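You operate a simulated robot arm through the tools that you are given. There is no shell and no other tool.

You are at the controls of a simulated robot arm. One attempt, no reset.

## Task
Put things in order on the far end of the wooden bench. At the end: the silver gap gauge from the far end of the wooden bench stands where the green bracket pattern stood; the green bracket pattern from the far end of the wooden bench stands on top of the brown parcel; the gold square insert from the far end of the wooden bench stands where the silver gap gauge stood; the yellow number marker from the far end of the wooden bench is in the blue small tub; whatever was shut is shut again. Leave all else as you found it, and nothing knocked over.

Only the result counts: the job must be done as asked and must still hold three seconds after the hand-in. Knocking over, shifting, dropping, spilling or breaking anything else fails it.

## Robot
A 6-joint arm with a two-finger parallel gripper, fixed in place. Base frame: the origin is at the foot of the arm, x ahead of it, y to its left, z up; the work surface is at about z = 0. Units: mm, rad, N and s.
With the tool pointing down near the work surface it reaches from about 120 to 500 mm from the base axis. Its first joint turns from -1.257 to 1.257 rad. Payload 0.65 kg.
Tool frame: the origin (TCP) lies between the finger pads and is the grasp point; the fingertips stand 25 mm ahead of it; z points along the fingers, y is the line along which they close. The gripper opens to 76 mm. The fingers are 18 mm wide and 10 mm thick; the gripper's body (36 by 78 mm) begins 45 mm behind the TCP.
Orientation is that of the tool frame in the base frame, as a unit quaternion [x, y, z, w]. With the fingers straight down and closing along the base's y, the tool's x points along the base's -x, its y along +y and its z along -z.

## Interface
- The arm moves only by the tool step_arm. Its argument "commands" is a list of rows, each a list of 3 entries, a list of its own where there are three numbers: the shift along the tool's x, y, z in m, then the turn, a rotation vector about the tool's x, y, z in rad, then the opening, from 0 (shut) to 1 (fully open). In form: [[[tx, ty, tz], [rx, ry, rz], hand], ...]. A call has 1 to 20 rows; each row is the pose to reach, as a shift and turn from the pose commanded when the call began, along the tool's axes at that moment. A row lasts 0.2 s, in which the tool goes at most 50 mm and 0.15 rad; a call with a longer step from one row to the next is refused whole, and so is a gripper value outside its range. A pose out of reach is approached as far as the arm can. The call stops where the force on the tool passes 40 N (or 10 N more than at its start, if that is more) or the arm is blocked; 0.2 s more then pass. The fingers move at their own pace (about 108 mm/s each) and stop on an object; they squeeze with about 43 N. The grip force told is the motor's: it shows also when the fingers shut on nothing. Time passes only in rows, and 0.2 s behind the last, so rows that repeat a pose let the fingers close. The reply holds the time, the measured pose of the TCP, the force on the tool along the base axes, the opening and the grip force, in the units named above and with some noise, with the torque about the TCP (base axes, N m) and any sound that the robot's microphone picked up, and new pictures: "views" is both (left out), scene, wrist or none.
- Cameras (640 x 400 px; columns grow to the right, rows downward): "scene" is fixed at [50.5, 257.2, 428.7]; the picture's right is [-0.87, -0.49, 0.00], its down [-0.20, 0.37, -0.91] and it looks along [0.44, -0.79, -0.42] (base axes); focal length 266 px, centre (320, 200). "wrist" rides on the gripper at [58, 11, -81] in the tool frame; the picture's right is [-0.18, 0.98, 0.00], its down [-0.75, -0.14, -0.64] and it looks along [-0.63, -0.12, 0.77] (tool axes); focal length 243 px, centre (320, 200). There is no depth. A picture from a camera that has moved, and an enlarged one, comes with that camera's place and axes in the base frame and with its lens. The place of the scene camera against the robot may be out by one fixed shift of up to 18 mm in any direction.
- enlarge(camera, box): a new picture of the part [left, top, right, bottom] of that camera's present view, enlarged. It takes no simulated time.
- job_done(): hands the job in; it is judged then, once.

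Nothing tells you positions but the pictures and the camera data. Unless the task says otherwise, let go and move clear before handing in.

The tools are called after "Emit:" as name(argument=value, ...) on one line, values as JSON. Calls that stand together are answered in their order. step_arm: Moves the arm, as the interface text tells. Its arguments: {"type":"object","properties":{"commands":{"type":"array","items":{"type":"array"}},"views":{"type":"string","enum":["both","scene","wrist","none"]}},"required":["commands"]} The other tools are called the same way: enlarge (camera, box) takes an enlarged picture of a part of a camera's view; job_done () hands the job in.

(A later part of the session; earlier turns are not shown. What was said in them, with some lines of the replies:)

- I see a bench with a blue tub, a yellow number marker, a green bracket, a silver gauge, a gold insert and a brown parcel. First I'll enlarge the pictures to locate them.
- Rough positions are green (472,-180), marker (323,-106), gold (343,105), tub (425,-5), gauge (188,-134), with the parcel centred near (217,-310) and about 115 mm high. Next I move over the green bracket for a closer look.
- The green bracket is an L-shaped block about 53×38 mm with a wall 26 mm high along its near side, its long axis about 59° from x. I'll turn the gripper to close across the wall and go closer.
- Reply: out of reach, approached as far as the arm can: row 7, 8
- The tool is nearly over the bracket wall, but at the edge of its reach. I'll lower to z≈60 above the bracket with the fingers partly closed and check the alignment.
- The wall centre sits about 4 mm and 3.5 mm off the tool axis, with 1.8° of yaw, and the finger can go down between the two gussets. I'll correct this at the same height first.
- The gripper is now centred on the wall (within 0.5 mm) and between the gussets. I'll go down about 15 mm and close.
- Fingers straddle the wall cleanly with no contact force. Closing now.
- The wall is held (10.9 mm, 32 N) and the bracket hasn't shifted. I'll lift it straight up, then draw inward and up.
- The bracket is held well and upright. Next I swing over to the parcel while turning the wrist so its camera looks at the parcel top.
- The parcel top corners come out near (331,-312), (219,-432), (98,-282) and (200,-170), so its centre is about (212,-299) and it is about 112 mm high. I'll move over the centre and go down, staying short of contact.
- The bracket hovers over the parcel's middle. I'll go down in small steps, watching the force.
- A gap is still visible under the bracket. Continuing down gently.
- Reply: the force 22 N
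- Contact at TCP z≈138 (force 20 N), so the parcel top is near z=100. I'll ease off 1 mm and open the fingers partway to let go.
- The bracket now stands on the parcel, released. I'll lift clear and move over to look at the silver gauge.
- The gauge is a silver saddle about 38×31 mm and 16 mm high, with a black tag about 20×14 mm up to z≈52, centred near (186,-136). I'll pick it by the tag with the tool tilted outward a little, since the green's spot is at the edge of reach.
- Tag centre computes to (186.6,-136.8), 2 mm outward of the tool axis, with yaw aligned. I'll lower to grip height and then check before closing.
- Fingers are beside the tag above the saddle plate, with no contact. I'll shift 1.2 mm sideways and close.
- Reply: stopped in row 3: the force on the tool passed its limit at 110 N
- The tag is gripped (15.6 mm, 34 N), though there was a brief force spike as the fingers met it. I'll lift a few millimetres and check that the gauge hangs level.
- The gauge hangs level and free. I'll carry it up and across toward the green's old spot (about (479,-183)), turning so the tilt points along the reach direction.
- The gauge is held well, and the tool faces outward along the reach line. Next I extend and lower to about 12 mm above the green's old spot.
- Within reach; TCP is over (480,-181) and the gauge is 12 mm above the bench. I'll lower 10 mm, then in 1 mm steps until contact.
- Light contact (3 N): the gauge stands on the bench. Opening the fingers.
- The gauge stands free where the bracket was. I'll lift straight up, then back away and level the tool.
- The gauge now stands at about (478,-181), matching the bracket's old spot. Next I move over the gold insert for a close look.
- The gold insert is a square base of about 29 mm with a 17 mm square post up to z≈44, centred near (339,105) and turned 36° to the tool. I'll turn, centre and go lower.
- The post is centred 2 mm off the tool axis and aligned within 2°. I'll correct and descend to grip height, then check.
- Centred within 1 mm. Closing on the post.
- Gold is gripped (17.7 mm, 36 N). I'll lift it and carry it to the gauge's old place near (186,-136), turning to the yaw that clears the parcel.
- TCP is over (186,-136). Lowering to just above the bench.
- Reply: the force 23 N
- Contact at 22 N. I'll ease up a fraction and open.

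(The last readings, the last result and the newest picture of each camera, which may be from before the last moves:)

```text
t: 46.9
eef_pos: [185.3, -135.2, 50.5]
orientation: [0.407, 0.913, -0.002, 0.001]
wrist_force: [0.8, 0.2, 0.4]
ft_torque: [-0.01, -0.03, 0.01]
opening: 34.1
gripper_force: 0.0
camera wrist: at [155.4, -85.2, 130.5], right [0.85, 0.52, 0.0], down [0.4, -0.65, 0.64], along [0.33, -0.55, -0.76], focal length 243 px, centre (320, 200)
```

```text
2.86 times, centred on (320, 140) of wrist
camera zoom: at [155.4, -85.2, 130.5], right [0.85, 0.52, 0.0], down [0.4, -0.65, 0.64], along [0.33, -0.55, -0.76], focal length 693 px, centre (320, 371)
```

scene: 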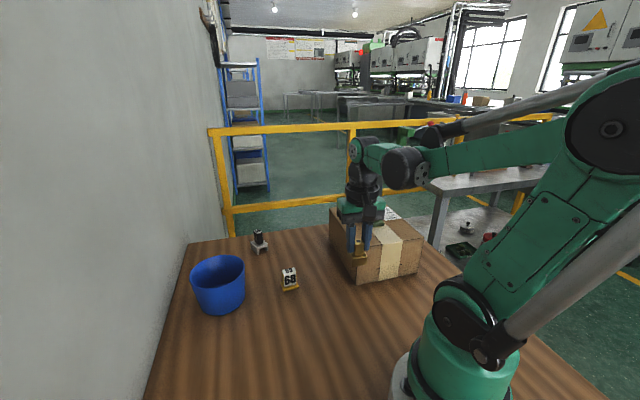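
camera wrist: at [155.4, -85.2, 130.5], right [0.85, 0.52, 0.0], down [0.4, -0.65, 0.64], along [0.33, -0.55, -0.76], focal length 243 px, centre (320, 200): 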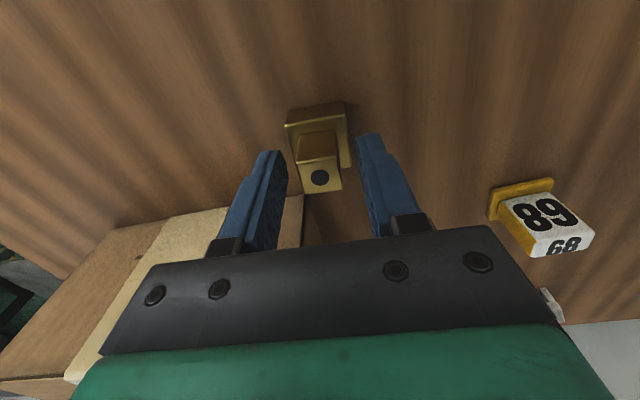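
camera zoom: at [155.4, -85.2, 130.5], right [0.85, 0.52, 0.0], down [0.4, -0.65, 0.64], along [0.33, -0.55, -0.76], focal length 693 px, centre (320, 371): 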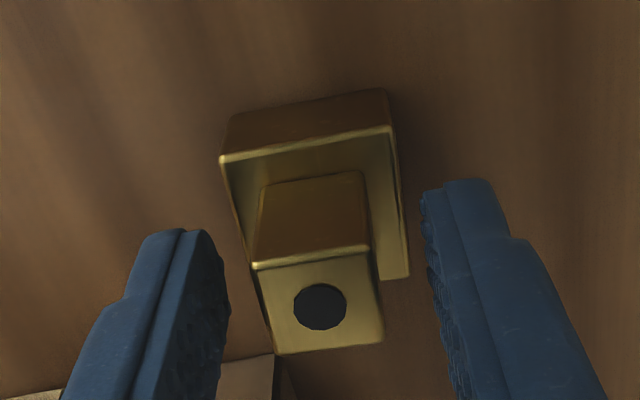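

The gold insert stands free in the gauge's former spot. Now lifting straight up and moving over the yellow number marker.

Emit:
step_arm(commands=[[[0, 0, -0.01], [0, 0, 0], 0.45], [[0, 0, -0.04], [0, 0, 0], 0.45], [[0, 0, -0.08], [0, 0, 0], 0.6], [[0, 0, -0.11], [0, 0, 0], 0.8], [[-0.0172, 0.0305, -0.11], [0, 0, 0], 1], [[-0.0345, 0.061, -0.11], [0, 0, 0], 1], [[-0.0518, 0.0916, -0.11], [0, 0, 0], 1], [[-0.069, 0.1221, -0.11], [0, 0, 0], 1], [[-0.069, 0.1221, -0.11], [0, 0, 0], 1]], views="both")

Emit:
enlarge(camera="wrist", box=[240, 40, 400, 160])

Emit:
enlarge(camera="scene", box=[180, 230, 420, 330])

```text
t: 48.9
eef_pos: [321.5, -106.3, 159.2]
orientation: [0.407, 0.913, -0.001, 0.001]
wrist_force: [-0.8, -0.8, 0.8]
ft_torque: [-0.03, 0.0, 0.0]
opening: 75.8
gripper_force: 0.1
camera wrist: at [292.0, -56.0, 240.5], right [0.85, 0.52, 0.0], down [0.4, -0.65, 0.64], along [0.33, -0.55, -0.76], focal length 243 px, centre (320, 200)
```

scene: 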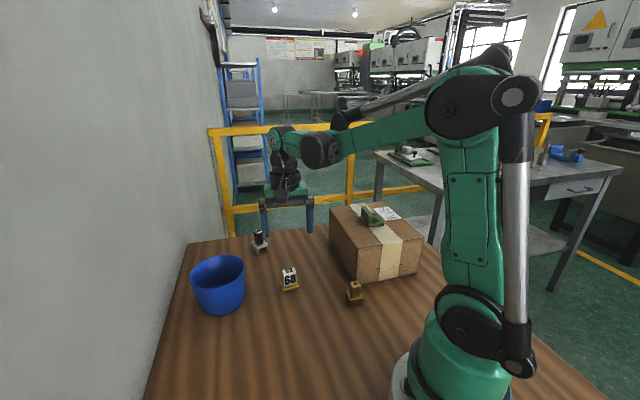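
wrist: 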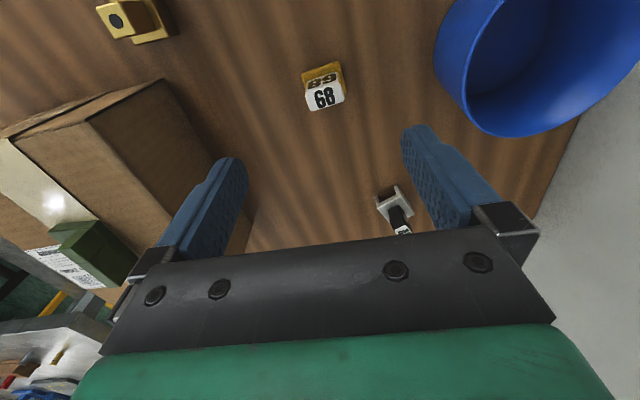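

```text
3.33 times, centred on (320, 100) of wrist
camera zoom: at [292.0, -56.0, 240.5], right [0.85, 0.52, 0.0], down [0.4, -0.65, 0.64], along [0.33, -0.55, -0.76], focal length 809 px, centre (320, 533)
```

zoom: 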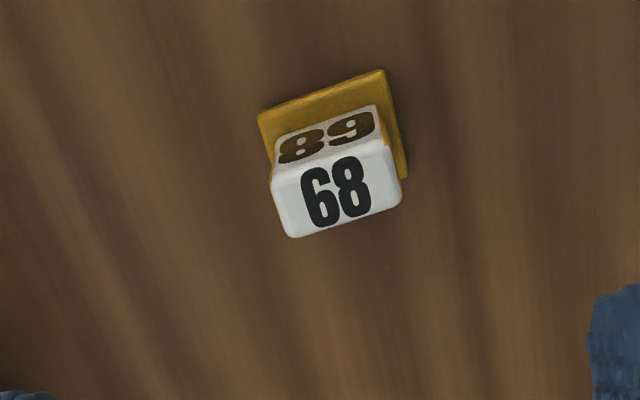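

```text
2.67 times, centred on (300, 280) of scene
camera zoom: at [50.5, 257.2, 428.7], right [-0.87, -0.49, 0.0], down [-0.2, 0.37, -0.91], along [0.44, -0.79, -0.42], focal length 709 px, centre (373, -13)
```

zoom: 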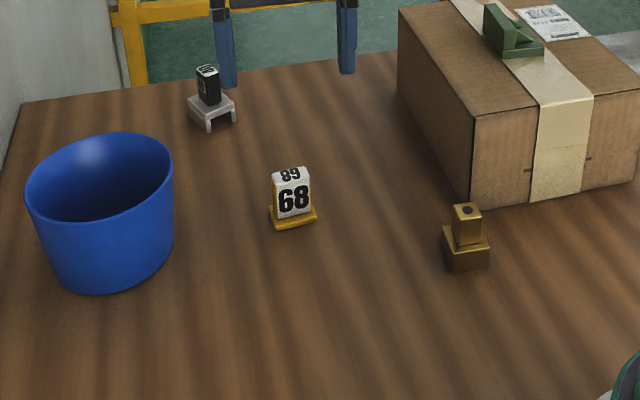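

All is standing. The marker is about 25×13 mm in the body on a 34×27 plate, 45 mm tall, centred near (325,-103) and 7° off the tool. I'll align and go lower with a moderate opening.

Emit:
step_arm(commands=[[[-0.001, 0.0018, 0.03], [0, 0, -0.06], 0.8], [[-0.0019, 0.0036, 0.058], [0, 0, -0.123], 0.65], [[-0.0019, 0.0036, 0.058], [0, 0, -0.123], 0.65]], views="wrist")

Emit:
enlarge(camera="wrist", box=[240, 70, 400, 190])

```text
t: 49.7
eef_pos: [324.2, -104.1, 102.7]
orientation: [0.35, 0.937, -0.002, 0.001]
wrist_force: [-0.2, 0.0, 0.7]
ft_torque: [-0.04, 0.04, -0.01]
opening: 49.6
gripper_force: 0.0
camera wrist: at [289.8, -57.7, 182.3], right [0.78, 0.62, 0.0], down [0.48, -0.6, 0.64], along [0.4, -0.51, -0.76], focal length 243 px, centre (320, 200)
```

wrist: 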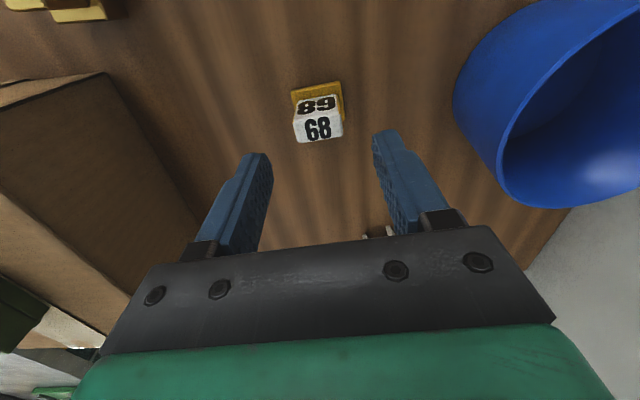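

```text
3.33 times, centred on (320, 130) of wrist
camera zoom: at [289.8, -57.7, 182.3], right [0.78, 0.62, 0.0], down [0.48, -0.6, 0.64], along [0.4, -0.51, -0.76], focal length 809 px, centre (320, 433)
```

zoom: 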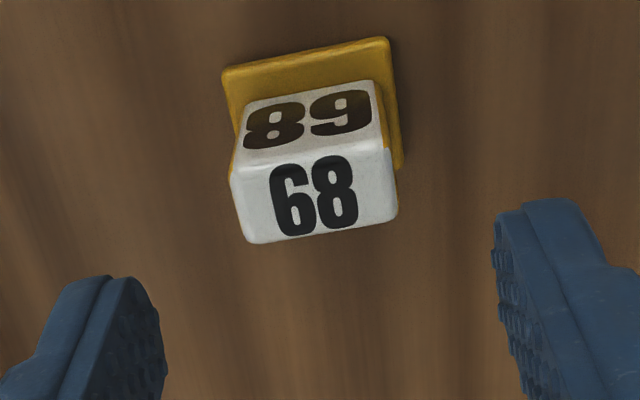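

The marker is centred within 1 mm and aligned. Descending to grip height and closing across the 26 mm width.

Emit:
step_arm(commands=[[[-0.0006, -0.001, 0.02], [0, 0, 0], 0.65], [[-0.0006, -0.001, 0.04], [0, 0, 0], 0.65], [[-0.0006, -0.001, 0.0545], [0, 0, 0], 0.65], [[-0.0006, -0.001, 0.0545], [0, 0, 0], 0.65]], views="wrist")

Emit:
enlarge(camera="wrist", box=[230, 70, 410, 210])

Emit:
enlarge(camera="scene", box=[240, 220, 340, 310])

```text
t: 50.7
eef_pos: [324.5, -107.2, 47.3]
orientation: [0.35, 0.937, -0.001, 0.001]
wrist_force: [-0.8, 0.1, -0.6]
ft_torque: [0.0, -0.02, 0.01]
opening: 49.5
gripper_force: 0.1
camera wrist: at [289.6, -61.2, 127.5], right [0.78, 0.62, 0.0], down [0.47, -0.6, 0.64], along [0.4, -0.51, -0.76], focal length 243 px, centre (320, 200)
```

wrist: 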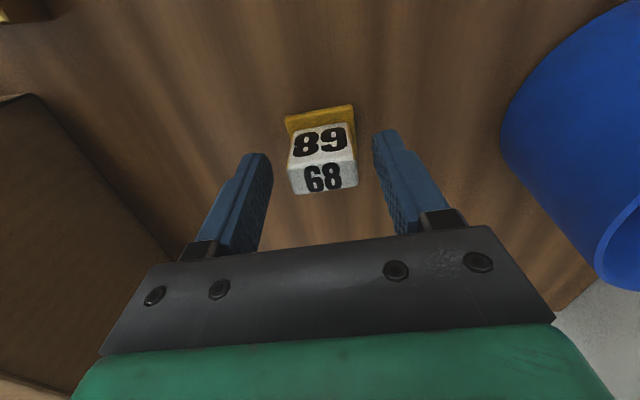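

```text
2.86 times, centred on (320, 140) of wrist
camera zoom: at [289.6, -61.2, 127.5], right [0.78, 0.62, 0.0], down [0.47, -0.6, 0.64], along [0.4, -0.51, -0.76], focal length 693 px, centre (320, 371)
```

zoom: 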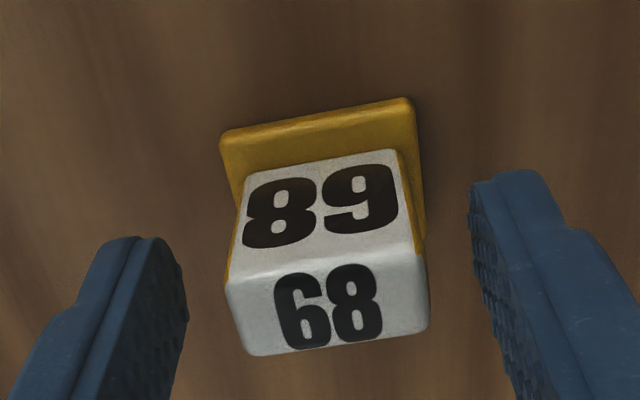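

```text
4.44 times, centred on (290, 265) of scene
camera zoom: at [50.5, 257.2, 428.7], right [-0.87, -0.49, 0.0], down [-0.2, 0.37, -0.91], along [0.44, -0.79, -0.42], focal length 1182 px, centre (453, -89)
```

zoom: 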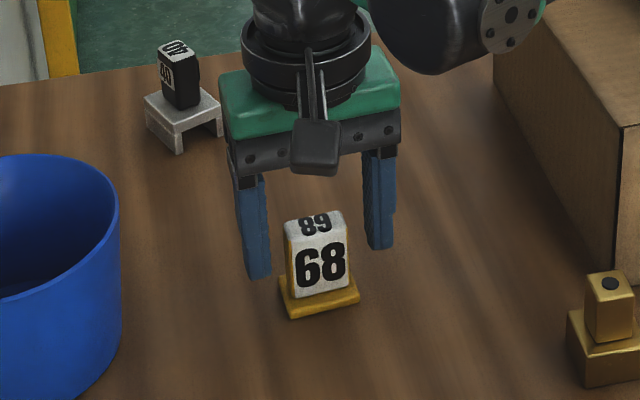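

The arm settled about 2 mm off, so I'll correct by +2 mm sideways and then close.

Emit:
step_arm(commands=[[[0.0012, 0.0018, 0], [0, 0, 0], 0.65], [[0.0012, 0.0018, 0], [0, 0, 0], 0.5], [[0.0012, 0.0018, 0], [0, 0, 0], 0.4], [[0.0012, 0.0018, 0], [0, 0, 0], 0.2], [[0.0012, 0.0018, 0], [0, 0, 0], 0.0], [[0.0012, 0.0018, 0], [0, 0, 0], 0.0]], views="wrist")

Emit:
enlarge(camera="wrist", box=[230, 70, 410, 210])

Emit:
enlarge(camera="scene", box=[240, 220, 340, 310])

```text
t: 52.1
eef_pos: [326.7, -104.9, 47.9]
orientation: [0.351, 0.936, -0.001, 0.0]
wrist_force: [-0.3, -0.8, -0.9]
ft_torque: [0.01, 0.01, 0.03]
opening: 28.7
gripper_force: 42.9
camera wrist: at [290.2, -58.4, 127.7], right [0.78, 0.62, 0.0], down [0.47, -0.6, 0.64], along [0.4, -0.51, -0.76], focal length 243 px, centre (320, 200)
```

wrist: 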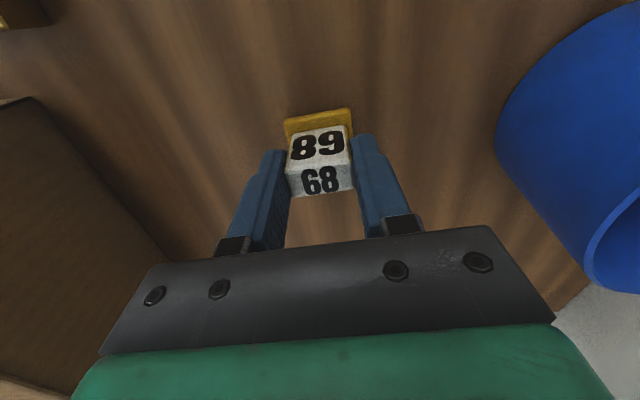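

```text
2.86 times, centred on (320, 140) of wrist
camera zoom: at [290.2, -58.4, 127.7], right [0.78, 0.62, 0.0], down [0.47, -0.6, 0.64], along [0.4, -0.51, -0.76], focal length 693 px, centre (320, 371)
```

zoom: 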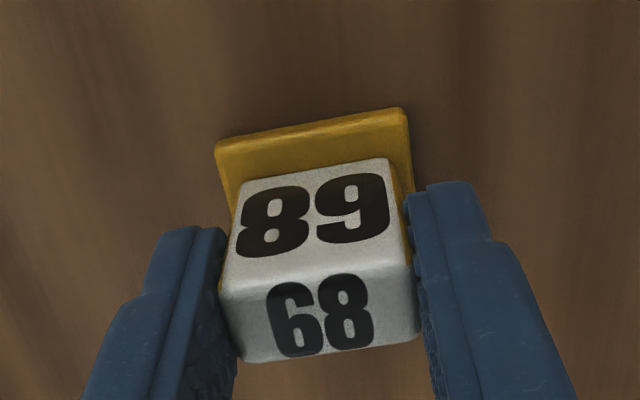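

```text
4.44 times, centred on (290, 265) of scene
camera zoom: at [50.5, 257.2, 428.7], right [-0.87, -0.49, 0.0], down [-0.2, 0.37, -0.91], along [0.44, -0.79, -0.42], focal length 1182 px, centre (453, -89)
```

zoom: 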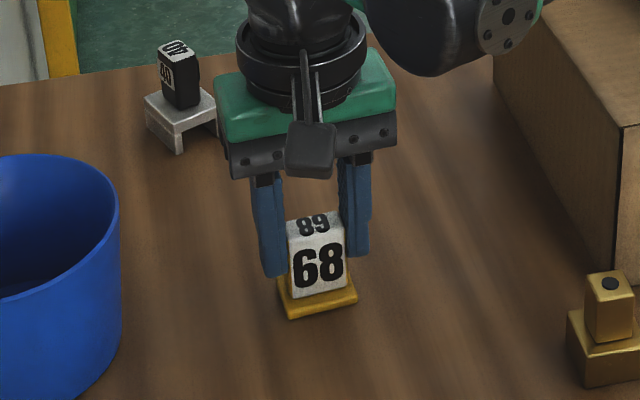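

The marker is firmly gripped (28.7 mm). Lifting high and moving toward the tub to look into it.

Emit:
step_arm(commands=[[[0, 0, -0.02], [0, 0, 0], 0], [[0, 0, -0.06], [0, 0, 0], 0], [[0, 0, -0.105], [0, 0, 0], 0], [[0, 0, -0.14], [0, 0, 0], 0], [[0.0001, 0.0224, -0.14], [0, 0, -0.143], 0], [[0.0002, 0.0449, -0.14], [0, 0, -0.286], 0], [[0.0003, 0.0673, -0.14], [0, 0, -0.43], 0], [[0.0004, 0.0898, -0.14], [0, 0, -0.573], 0], [[0.0004, 0.1122, -0.14], [0, 0, -0.716], 0], [[0.0004, 0.1122, -0.14], [0, 0, -0.716], 0]], views="both")

```text
t: 54.3
eef_pos: [398.9, -19.8, 185.9]
orientation: [-0.001, 1.0, -0.001, 0.0]
wrist_force: [1.2, 0.4, 0.3]
ft_torque: [0.02, -0.03, 0.01]
opening: 28.9
gripper_force: 42.7
camera wrist: at [342.8, -9.1, 268.0], right [0.18, 0.98, 0.0], down [0.75, -0.14, 0.64], along [0.63, -0.12, -0.77], focal length 243 px, centre (320, 200)
```

scene: 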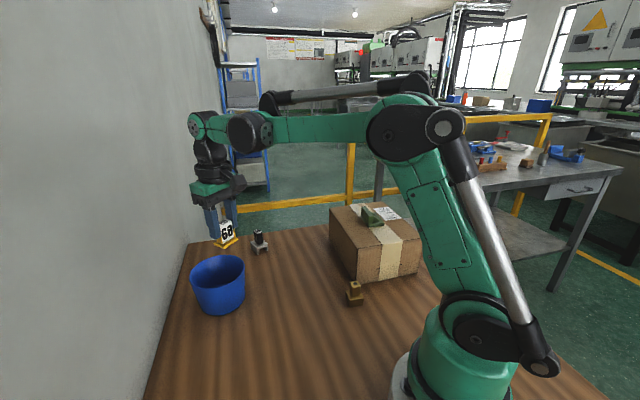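
wrist: 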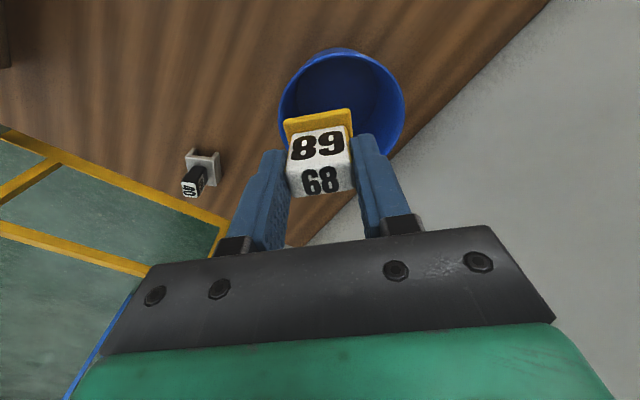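

Emit:
enlarge(camera="wrist", box=[260, 30, 430, 170])

Emit:
enlarge(camera="scene", box=[170, 180, 290, 330])

```text
2.86 times, centred on (345, 100) of wrist
camera zoom: at [342.8, -9.1, 268.0], right [0.18, 0.98, 0.0], down [0.75, -0.14, 0.64], along [0.63, -0.12, -0.77], focal length 693 px, centre (249, 486)
```

zoom: 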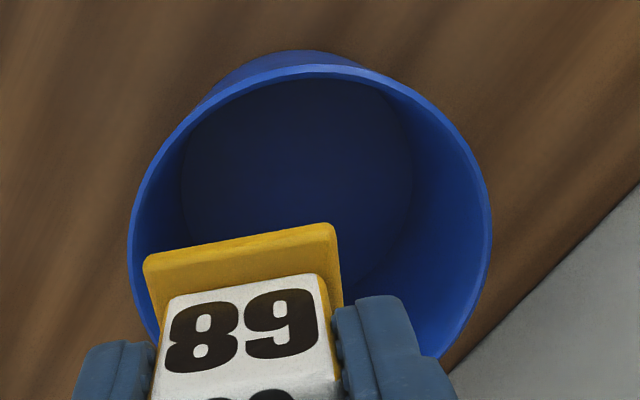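

```text
2.67 times, centred on (230, 255) of scene
camera zoom: at [50.5, 257.2, 428.7], right [-0.87, -0.49, 0.0], down [-0.2, 0.37, -0.91], along [0.44, -0.79, -0.42], focal length 709 px, centre (560, 53)
```

zoom: 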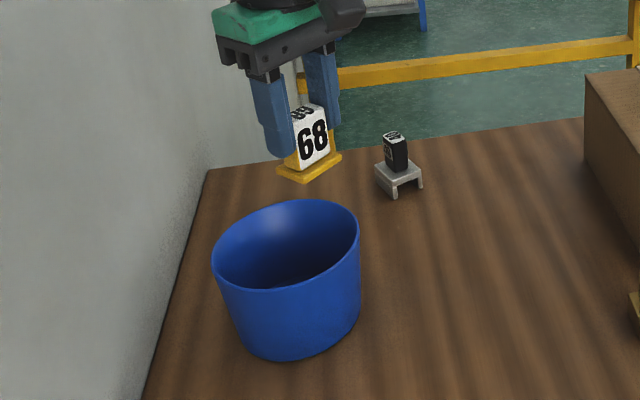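

Tub rim centre works out near (426,-8), radius about 51 mm, height 70–80 mm. I'll centre the marker over it and look again.

Emit:
step_arm(commands=[[[-0.0128, 0.006, 0], [0, 0, 0], 0], [[-0.0255, 0.0121, 0.0], [0, 0, 0], 0], [[-0.0255, 0.0121, 0.02], [0, 0, 0], 0], [[-0.0255, 0.0121, 0.03], [0, 0, 0], 0], [[-0.0255, 0.0121, 0.03], [0, 0, 0], 0]], views="both")

Emit:
enlarge(camera="wrist", box=[230, 20, 450, 180])

Emit:
enlarge(camera="scene", box=[170, 180, 290, 330])

```text
t: 55.5
eef_pos: [424.2, -7.4, 157.9]
orientation: [0.0, 1.0, -0.001, 0.0]
wrist_force: [-0.1, 0.4, -0.2]
ft_torque: [0.01, -0.01, -0.03]
opening: 28.9
gripper_force: 42.7
camera wrist: at [368.7, 3.1, 237.9], right [0.18, 0.98, 0.0], down [0.75, -0.14, 0.64], along [0.63, -0.12, -0.77], focal length 243 px, centre (320, 200)
```

scene: 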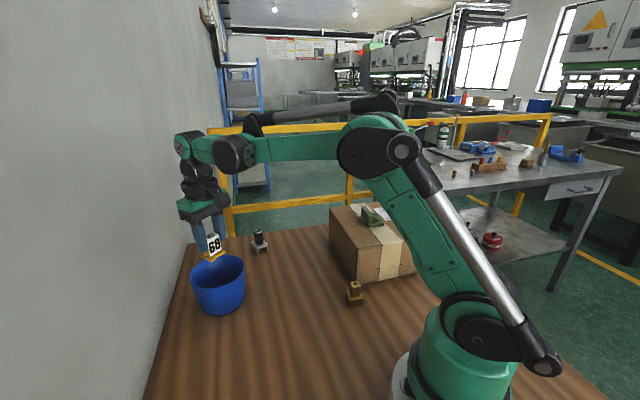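
wrist: 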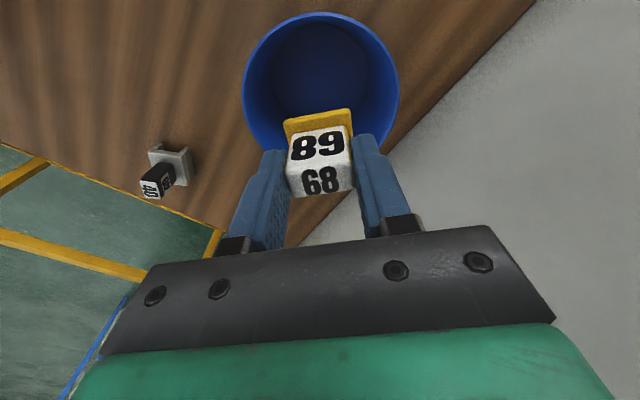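

```text
2.50 times, centred on (340, 100) of wrist
camera zoom: at [368.7, 3.1, 237.9], right [0.18, 0.98, 0.0], down [0.75, -0.14, 0.64], along [0.63, -0.12, -0.77], focal length 606 px, centre (270, 450)
```

zoom: 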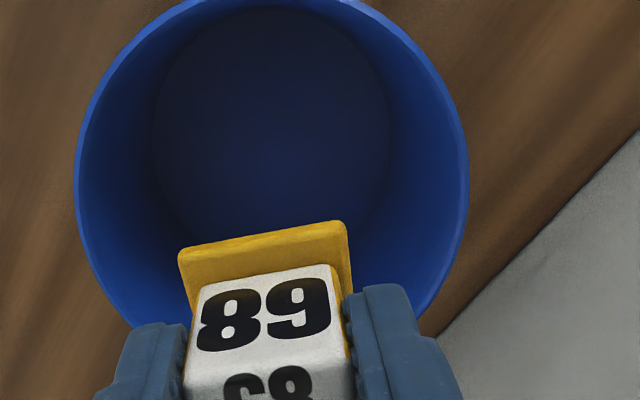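

```text
2.67 times, centred on (230, 255) of scene
camera zoom: at [50.5, 257.2, 428.7], right [-0.87, -0.49, 0.0], down [-0.2, 0.37, -0.91], along [0.44, -0.79, -0.42], focal length 709 px, centre (560, 53)
```

zoom: 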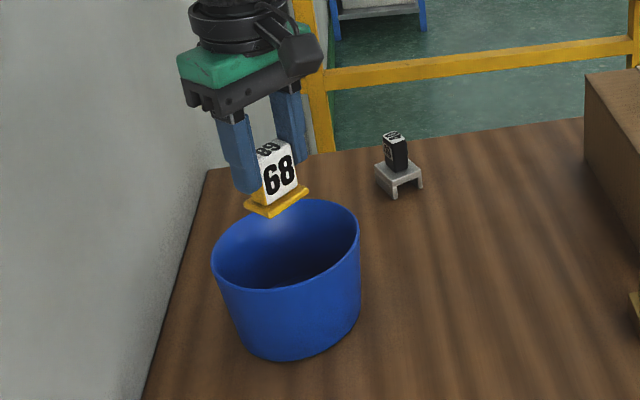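

Marker is centred over the tub (centre (426,-7)). I'll descend into it in stages.

Emit:
step_arm(commands=[[[0, 0, 0.02], [0, 0, 0], 0], [[0, 0, 0.04], [0, 0, 0], 0], [[0, 0, 0.055], [0, 0, 0], 0], [[0, 0, 0.055], [0, 0, 0], 0]], views="both")

Emit:
enlarge(camera="scene", box=[170, 180, 290, 330])

```text
t: 56.5
eef_pos: [425.4, -6.9, 102.1]
orientation: [0.0, 1.0, -0.001, 0.0]
wrist_force: [0.1, 0.4, -0.9]
ft_torque: [-0.03, 0.0, -0.04]
opening: 29.0
gripper_force: 43.0
camera wrist: at [369.0, 3.0, 182.3], right [0.18, 0.98, 0.0], down [0.75, -0.14, 0.64], along [0.63, -0.12, -0.77], focal length 243 px, centre (320, 200)
```

scene: 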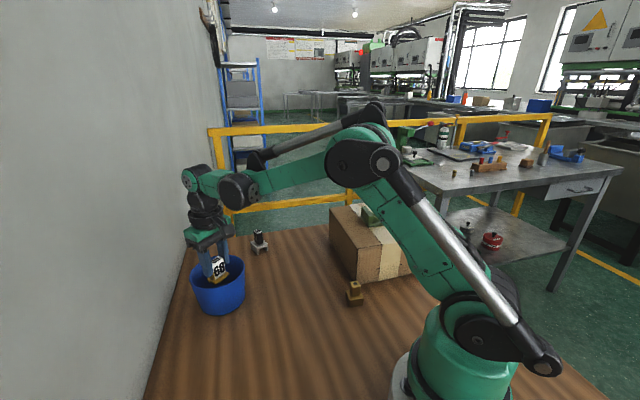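
wrist: 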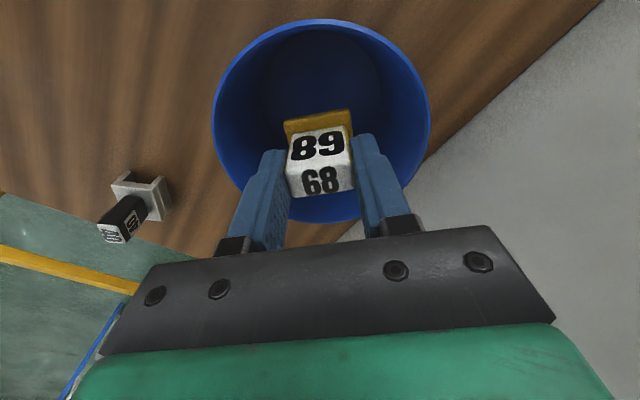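

```text
2.67 times, centred on (230, 255) of scene
camera zoom: at [50.5, 257.2, 428.7], right [-0.87, -0.49, 0.0], down [-0.2, 0.37, -0.91], along [0.44, -0.79, -0.42], focal length 709 px, centre (560, 53)
```

zoom: 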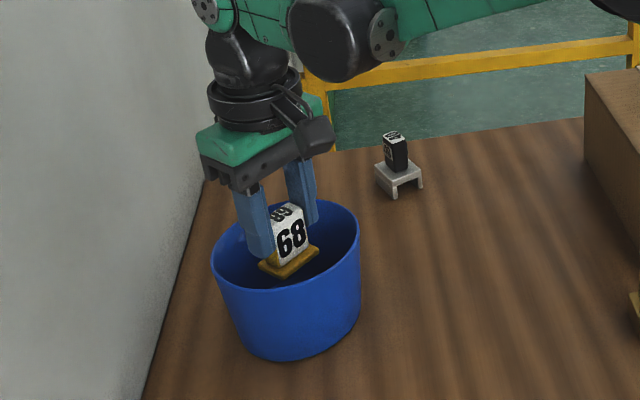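

Emit:
step_arm(commands=[[[0, 0, 0.015], [0, 0, 0], 0], [[0, 0, 0.03], [0, 0, 0], 0], [[0, 0, 0.042], [0, 0, 0], 0], [[0, 0, 0.042], [0, 0, 0], 0]], views="both")

Emit:
enlarge(camera="scene", box=[170, 180, 290, 330])

```text
t: 57.5
eef_pos: [426.1, -7.3, 61.5]
orientation: [0.0, 1.0, -0.001, 0.001]
wrist_force: [-0.5, 0.2, -0.7]
ft_torque: [0.01, 0.01, 0.01]
opening: 29.0
gripper_force: 43.3
camera wrist: at [369.4, 3.9, 142.0], right [0.18, 0.98, 0.0], down [0.75, -0.14, 0.64], along [0.63, -0.12, -0.77], focal length 243 px, centre (320, 200)
```

scene: 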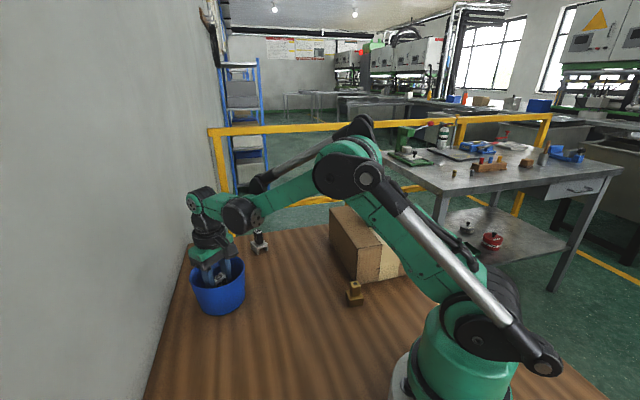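
wrist: 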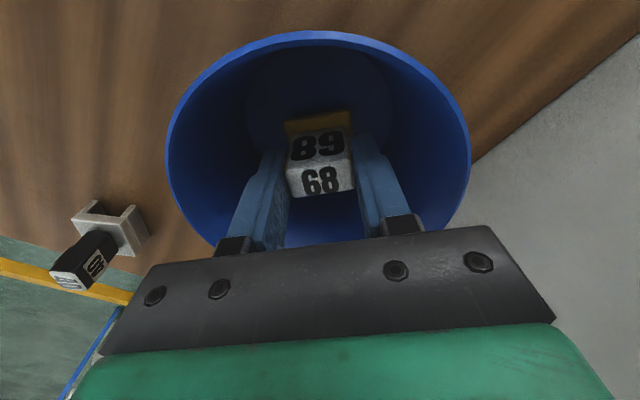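

```text
2.67 times, centred on (230, 255) of scene
camera zoom: at [50.5, 257.2, 428.7], right [-0.87, -0.49, 0.0], down [-0.2, 0.37, -0.91], along [0.44, -0.79, -0.42], focal length 709 px, centre (560, 53)
```

zoom: 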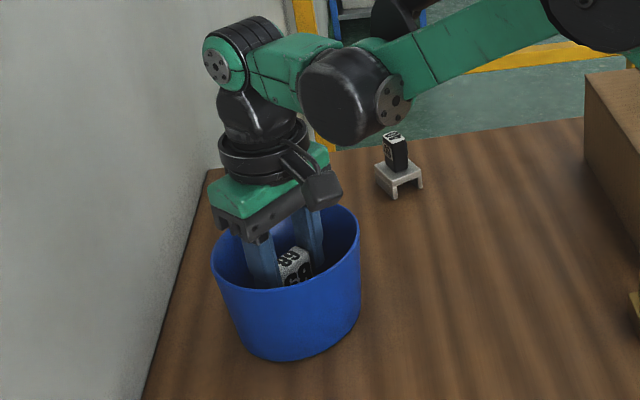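

Emit:
step_arm(commands=[[[0, 0, 0.003], [0, 0, 0], 0], [[0, 0, 0.006], [0, 0, 0], 0], [[0, 0, 0.006], [0, 0, 0], 0]], views="none")

Emit:
step_arm(commands=[[[0, 0, 0.0015], [0, 0, 0], 0]], views="none")

Emit:
step_arm(commands=[[[0, 0, 0.001], [0, 0, 0], 0]], views="wrist")

Emit:
enlarge(camera="scene", box=[170, 180, 290, 330])

```text
t: 58.3
eef_pos: [424.9, -5.8, 55.4]
orientation: [0.0, 1.0, 0.0, -0.001]
wrist_force: [-0.2, 0.4, -0.4]
ft_torque: [0.02, 0.0, 0.02]
opening: 29.0
gripper_force: 42.6
```

```text
t: 58.7
eef_pos: [423.7, -5.1, 53.3]
orientation: [0.0, 1.0, -0.001, 0.001]
wrist_force: [0.2, 0.0, 3.2]
ft_torque: [0.0, -0.03, -0.01]
opening: 29.0
gripper_force: 42.7
```

```text
t: 59.1
eef_pos: [424.0, -6.1, 52.6]
orientation: [0.001, 1.0, -0.001, 0.0]
wrist_force: [-0.4, -3.3, 33.2]
ft_torque: [-0.01, -0.05, 0.0]
opening: 29.2
gripper_force: 42.6
camera wrist: at [368.0, 4.5, 133.0], right [0.18, 0.98, 0.0], down [0.75, -0.14, 0.64], along [0.63, -0.12, -0.76], focal length 243 px, centre (320, 200)
```

wrist: 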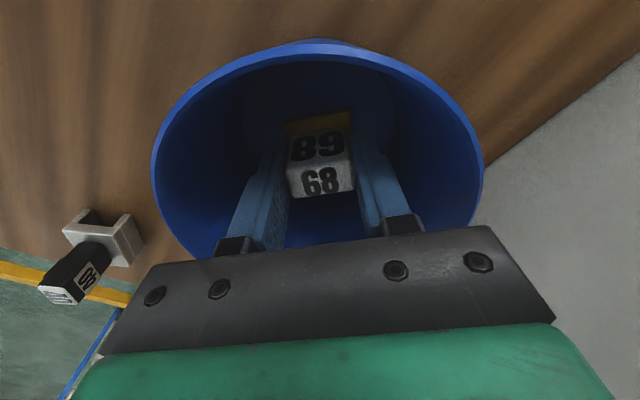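

```text
2.67 times, centred on (230, 255) of scene
camera zoom: at [50.4, 257.2, 428.7], right [-0.87, -0.49, 0.0], down [-0.2, 0.37, -0.91], along [0.44, -0.79, -0.42], focal length 709 px, centre (560, 53)
```

zoom: 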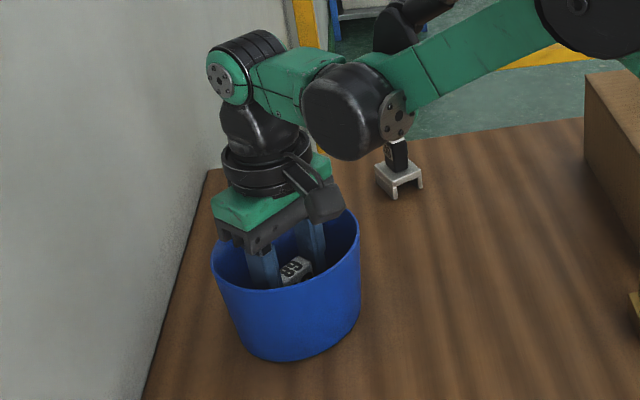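

The marker rests on the tub floor (contact 33 N). I'll ease off 1 mm, open partly and check.

Emit:
step_arm(commands=[[[0, 0, -0.0012], [0, 0, 0], 0], [[0, 0, -0.0012], [0, 0, 0], 0.42], [[0, 0, -0.0012], [0, 0, 0], 0.5], [[0, 0, -0.0012], [0, 0, 0], 0.58], [[0, 0, -0.0012], [0, 0, 0], 0.58]], views="wrist")

Emit:
enlarge(camera="wrist", box=[220, 60, 420, 230])

Emit:
enlarge(camera="scene", box=[180, 230, 270, 320])

```text
t: 60.3
eef_pos: [423.1, -5.7, 53.5]
orientation: [0.0, 1.0, -0.001, 0.0]
wrist_force: [0.2, 0.8, 0.5]
ft_torque: [0.0, -0.02, -0.02]
opening: 44.1
gripper_force: 0.1
camera wrist: at [368.0, 4.7, 133.6], right [0.18, 0.98, 0.0], down [0.75, -0.14, 0.64], along [0.63, -0.12, -0.77], focal length 243 px, centre (320, 200)
```

wrist: 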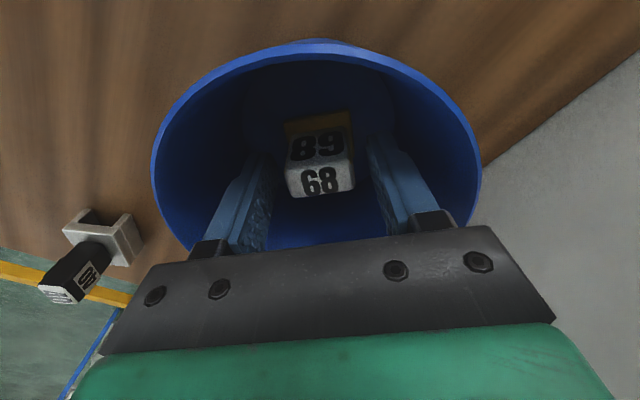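

```text
2.35 times, centred on (320, 145) of wrist
camera zoom: at [368.0, 4.7, 133.6], right [0.18, 0.98, 0.0], down [0.75, -0.14, 0.64], along [0.63, -0.12, -0.77], focal length 571 px, centre (320, 329)
```

zoom: 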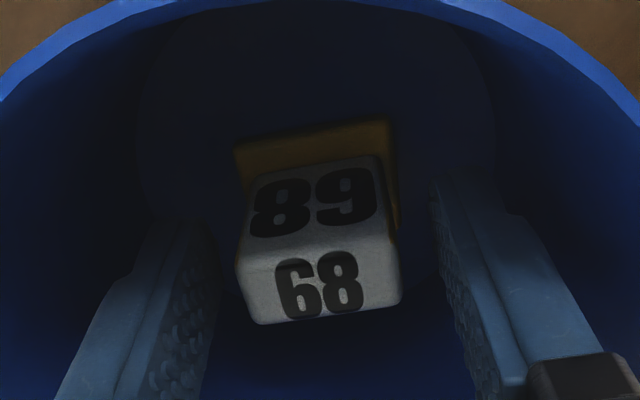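

```text
4.44 times, centred on (225, 275) of scene
camera zoom: at [50.5, 257.2, 428.7], right [-0.87, -0.49, 0.0], down [-0.2, 0.37, -0.91], along [0.44, -0.79, -0.42], focal length 1182 px, centre (742, -133)
```

zoom: 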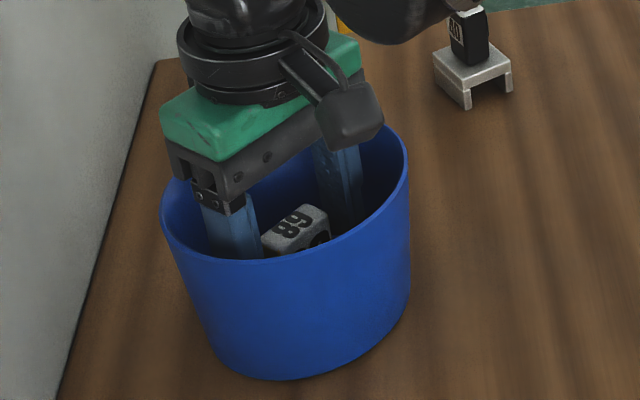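

The marker stands upright in the tub, released. Lifting straight out.

Emit:
step_arm(commands=[[[0, 0, -0.01], [0, 0, 0], 0.58], [[0, 0, -0.03], [0, 0, 0], 0.58], [[0, 0, -0.06], [0, 0, 0], 0.58], [[0, 0, -0.1], [0, 0, 0], 0.58], [[0.02, 0, -0.14], [0, 0, 0], 0.58], [[0.05, 0, -0.17], [0, 0, 0], 0.58], [[0.08, -0.02, -0.19], [0, 0, 0], 0.58], [[0.08, -0.02, -0.19], [0, 0, 0], 0.58]], views="both")

Emit:
enlarge(camera="scene", box=[170, 190, 430, 340])

Emit:
enlarge(camera="wrist", box=[120, 20, 440, 220])

```text
t: 62.1
eef_pos: [343.1, -26.5, 243.1]
orientation: [0.0, 1.0, 0.0, 0.0]
wrist_force: [-0.4, 0.1, -0.2]
ft_torque: [-0.02, 0.0, 0.0]
opening: 44.2
gripper_force: 0.1
camera wrist: at [286.6, -16.3, 323.9], right [0.18, 0.98, 0.0], down [0.75, -0.14, 0.64], along [0.63, -0.12, -0.77], focal length 243 px, centre (320, 200)
```

scene: 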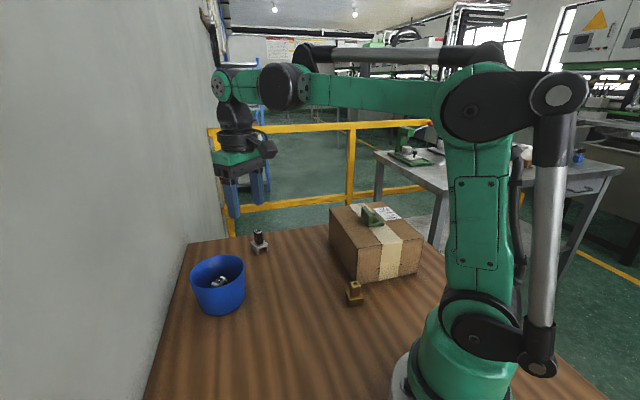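
wrist: 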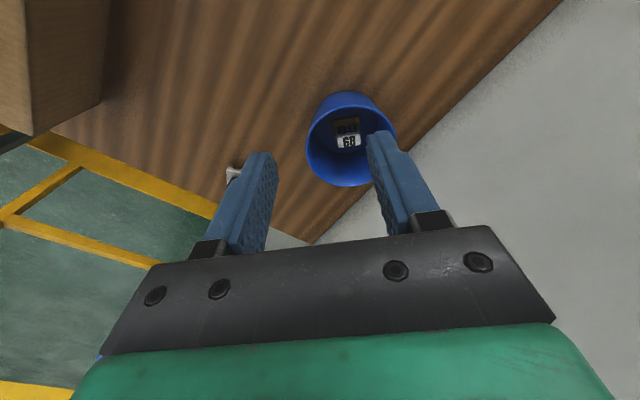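

```text
2.46 times, centred on (300, 265) of scene
camera zoom: at [50.5, 257.2, 428.7], right [-0.87, -0.49, 0.0], down [-0.2, 0.37, -0.91], along [0.44, -0.79, -0.42], focal length 654 px, centre (369, 40)
```

zoom: 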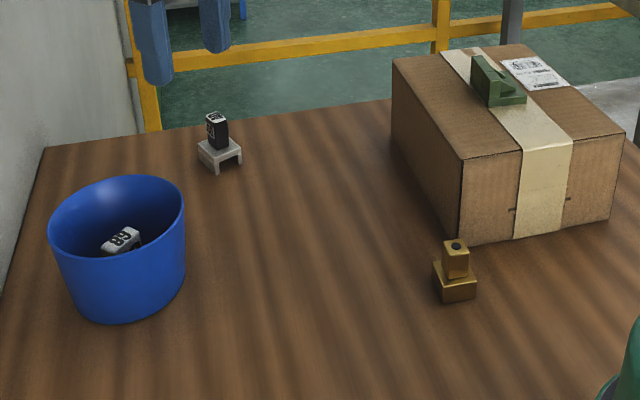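

```text
2.00 times, centred on (280, 120) of wrist
camera zoom: at [286.6, -16.3, 323.9], right [0.18, 0.98, 0.0], down [0.75, -0.14, 0.64], along [0.63, -0.12, -0.77], focal length 485 px, centre (400, 360)
```

zoom: 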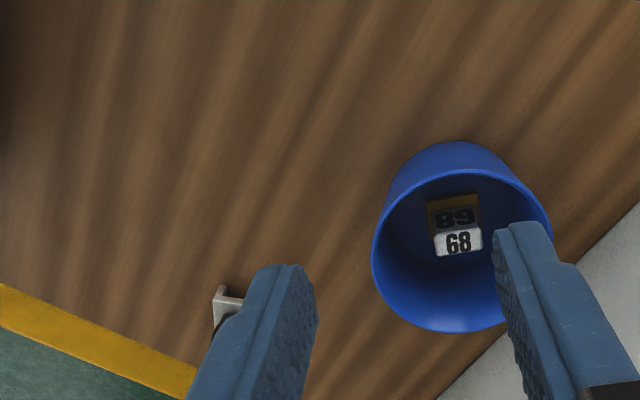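

Everything has been placed: the gauge is on the bracket's old spot, the bracket is on the parcel, gold is on the gauge's old spot, and the marker stands upright in the tub. Nothing else has moved, nothing was opened, and the arm is clear, so I'm handing in.

Emit:
job_done()

```text
The job is handed in.
```

The job is handed in. In the last pictures before hand-in, everything was placed as asked and standing:

- **Silver gap gauge:** stands at about (478, -181), within about 2 mm of where I measured the green bracket pattern's base centre. I turned it about 27° from its original facing so the arm could reach that spot.
- **Green bracket pattern:** stands upright near the middle of the brown parcel's top.
- **Gold square insert:** stands at about (186, -136), where the silver gauge was.
- **Yellow number marker:** stands upright on the floor of the blue tub.

The parcel and tub are where they started, as far as the pictures show, and nothing was knocked over. I opened nothing and saw nothing on the bench that had been shut.

There was one brief force spike of 110 N as the fingers closed on the gauge's tag. The gauge stayed upright and hung level when lifted. I set the bracket, gold insert and marker down with contact forces of about 20 to 33 N, and the gauge with about 3 N.
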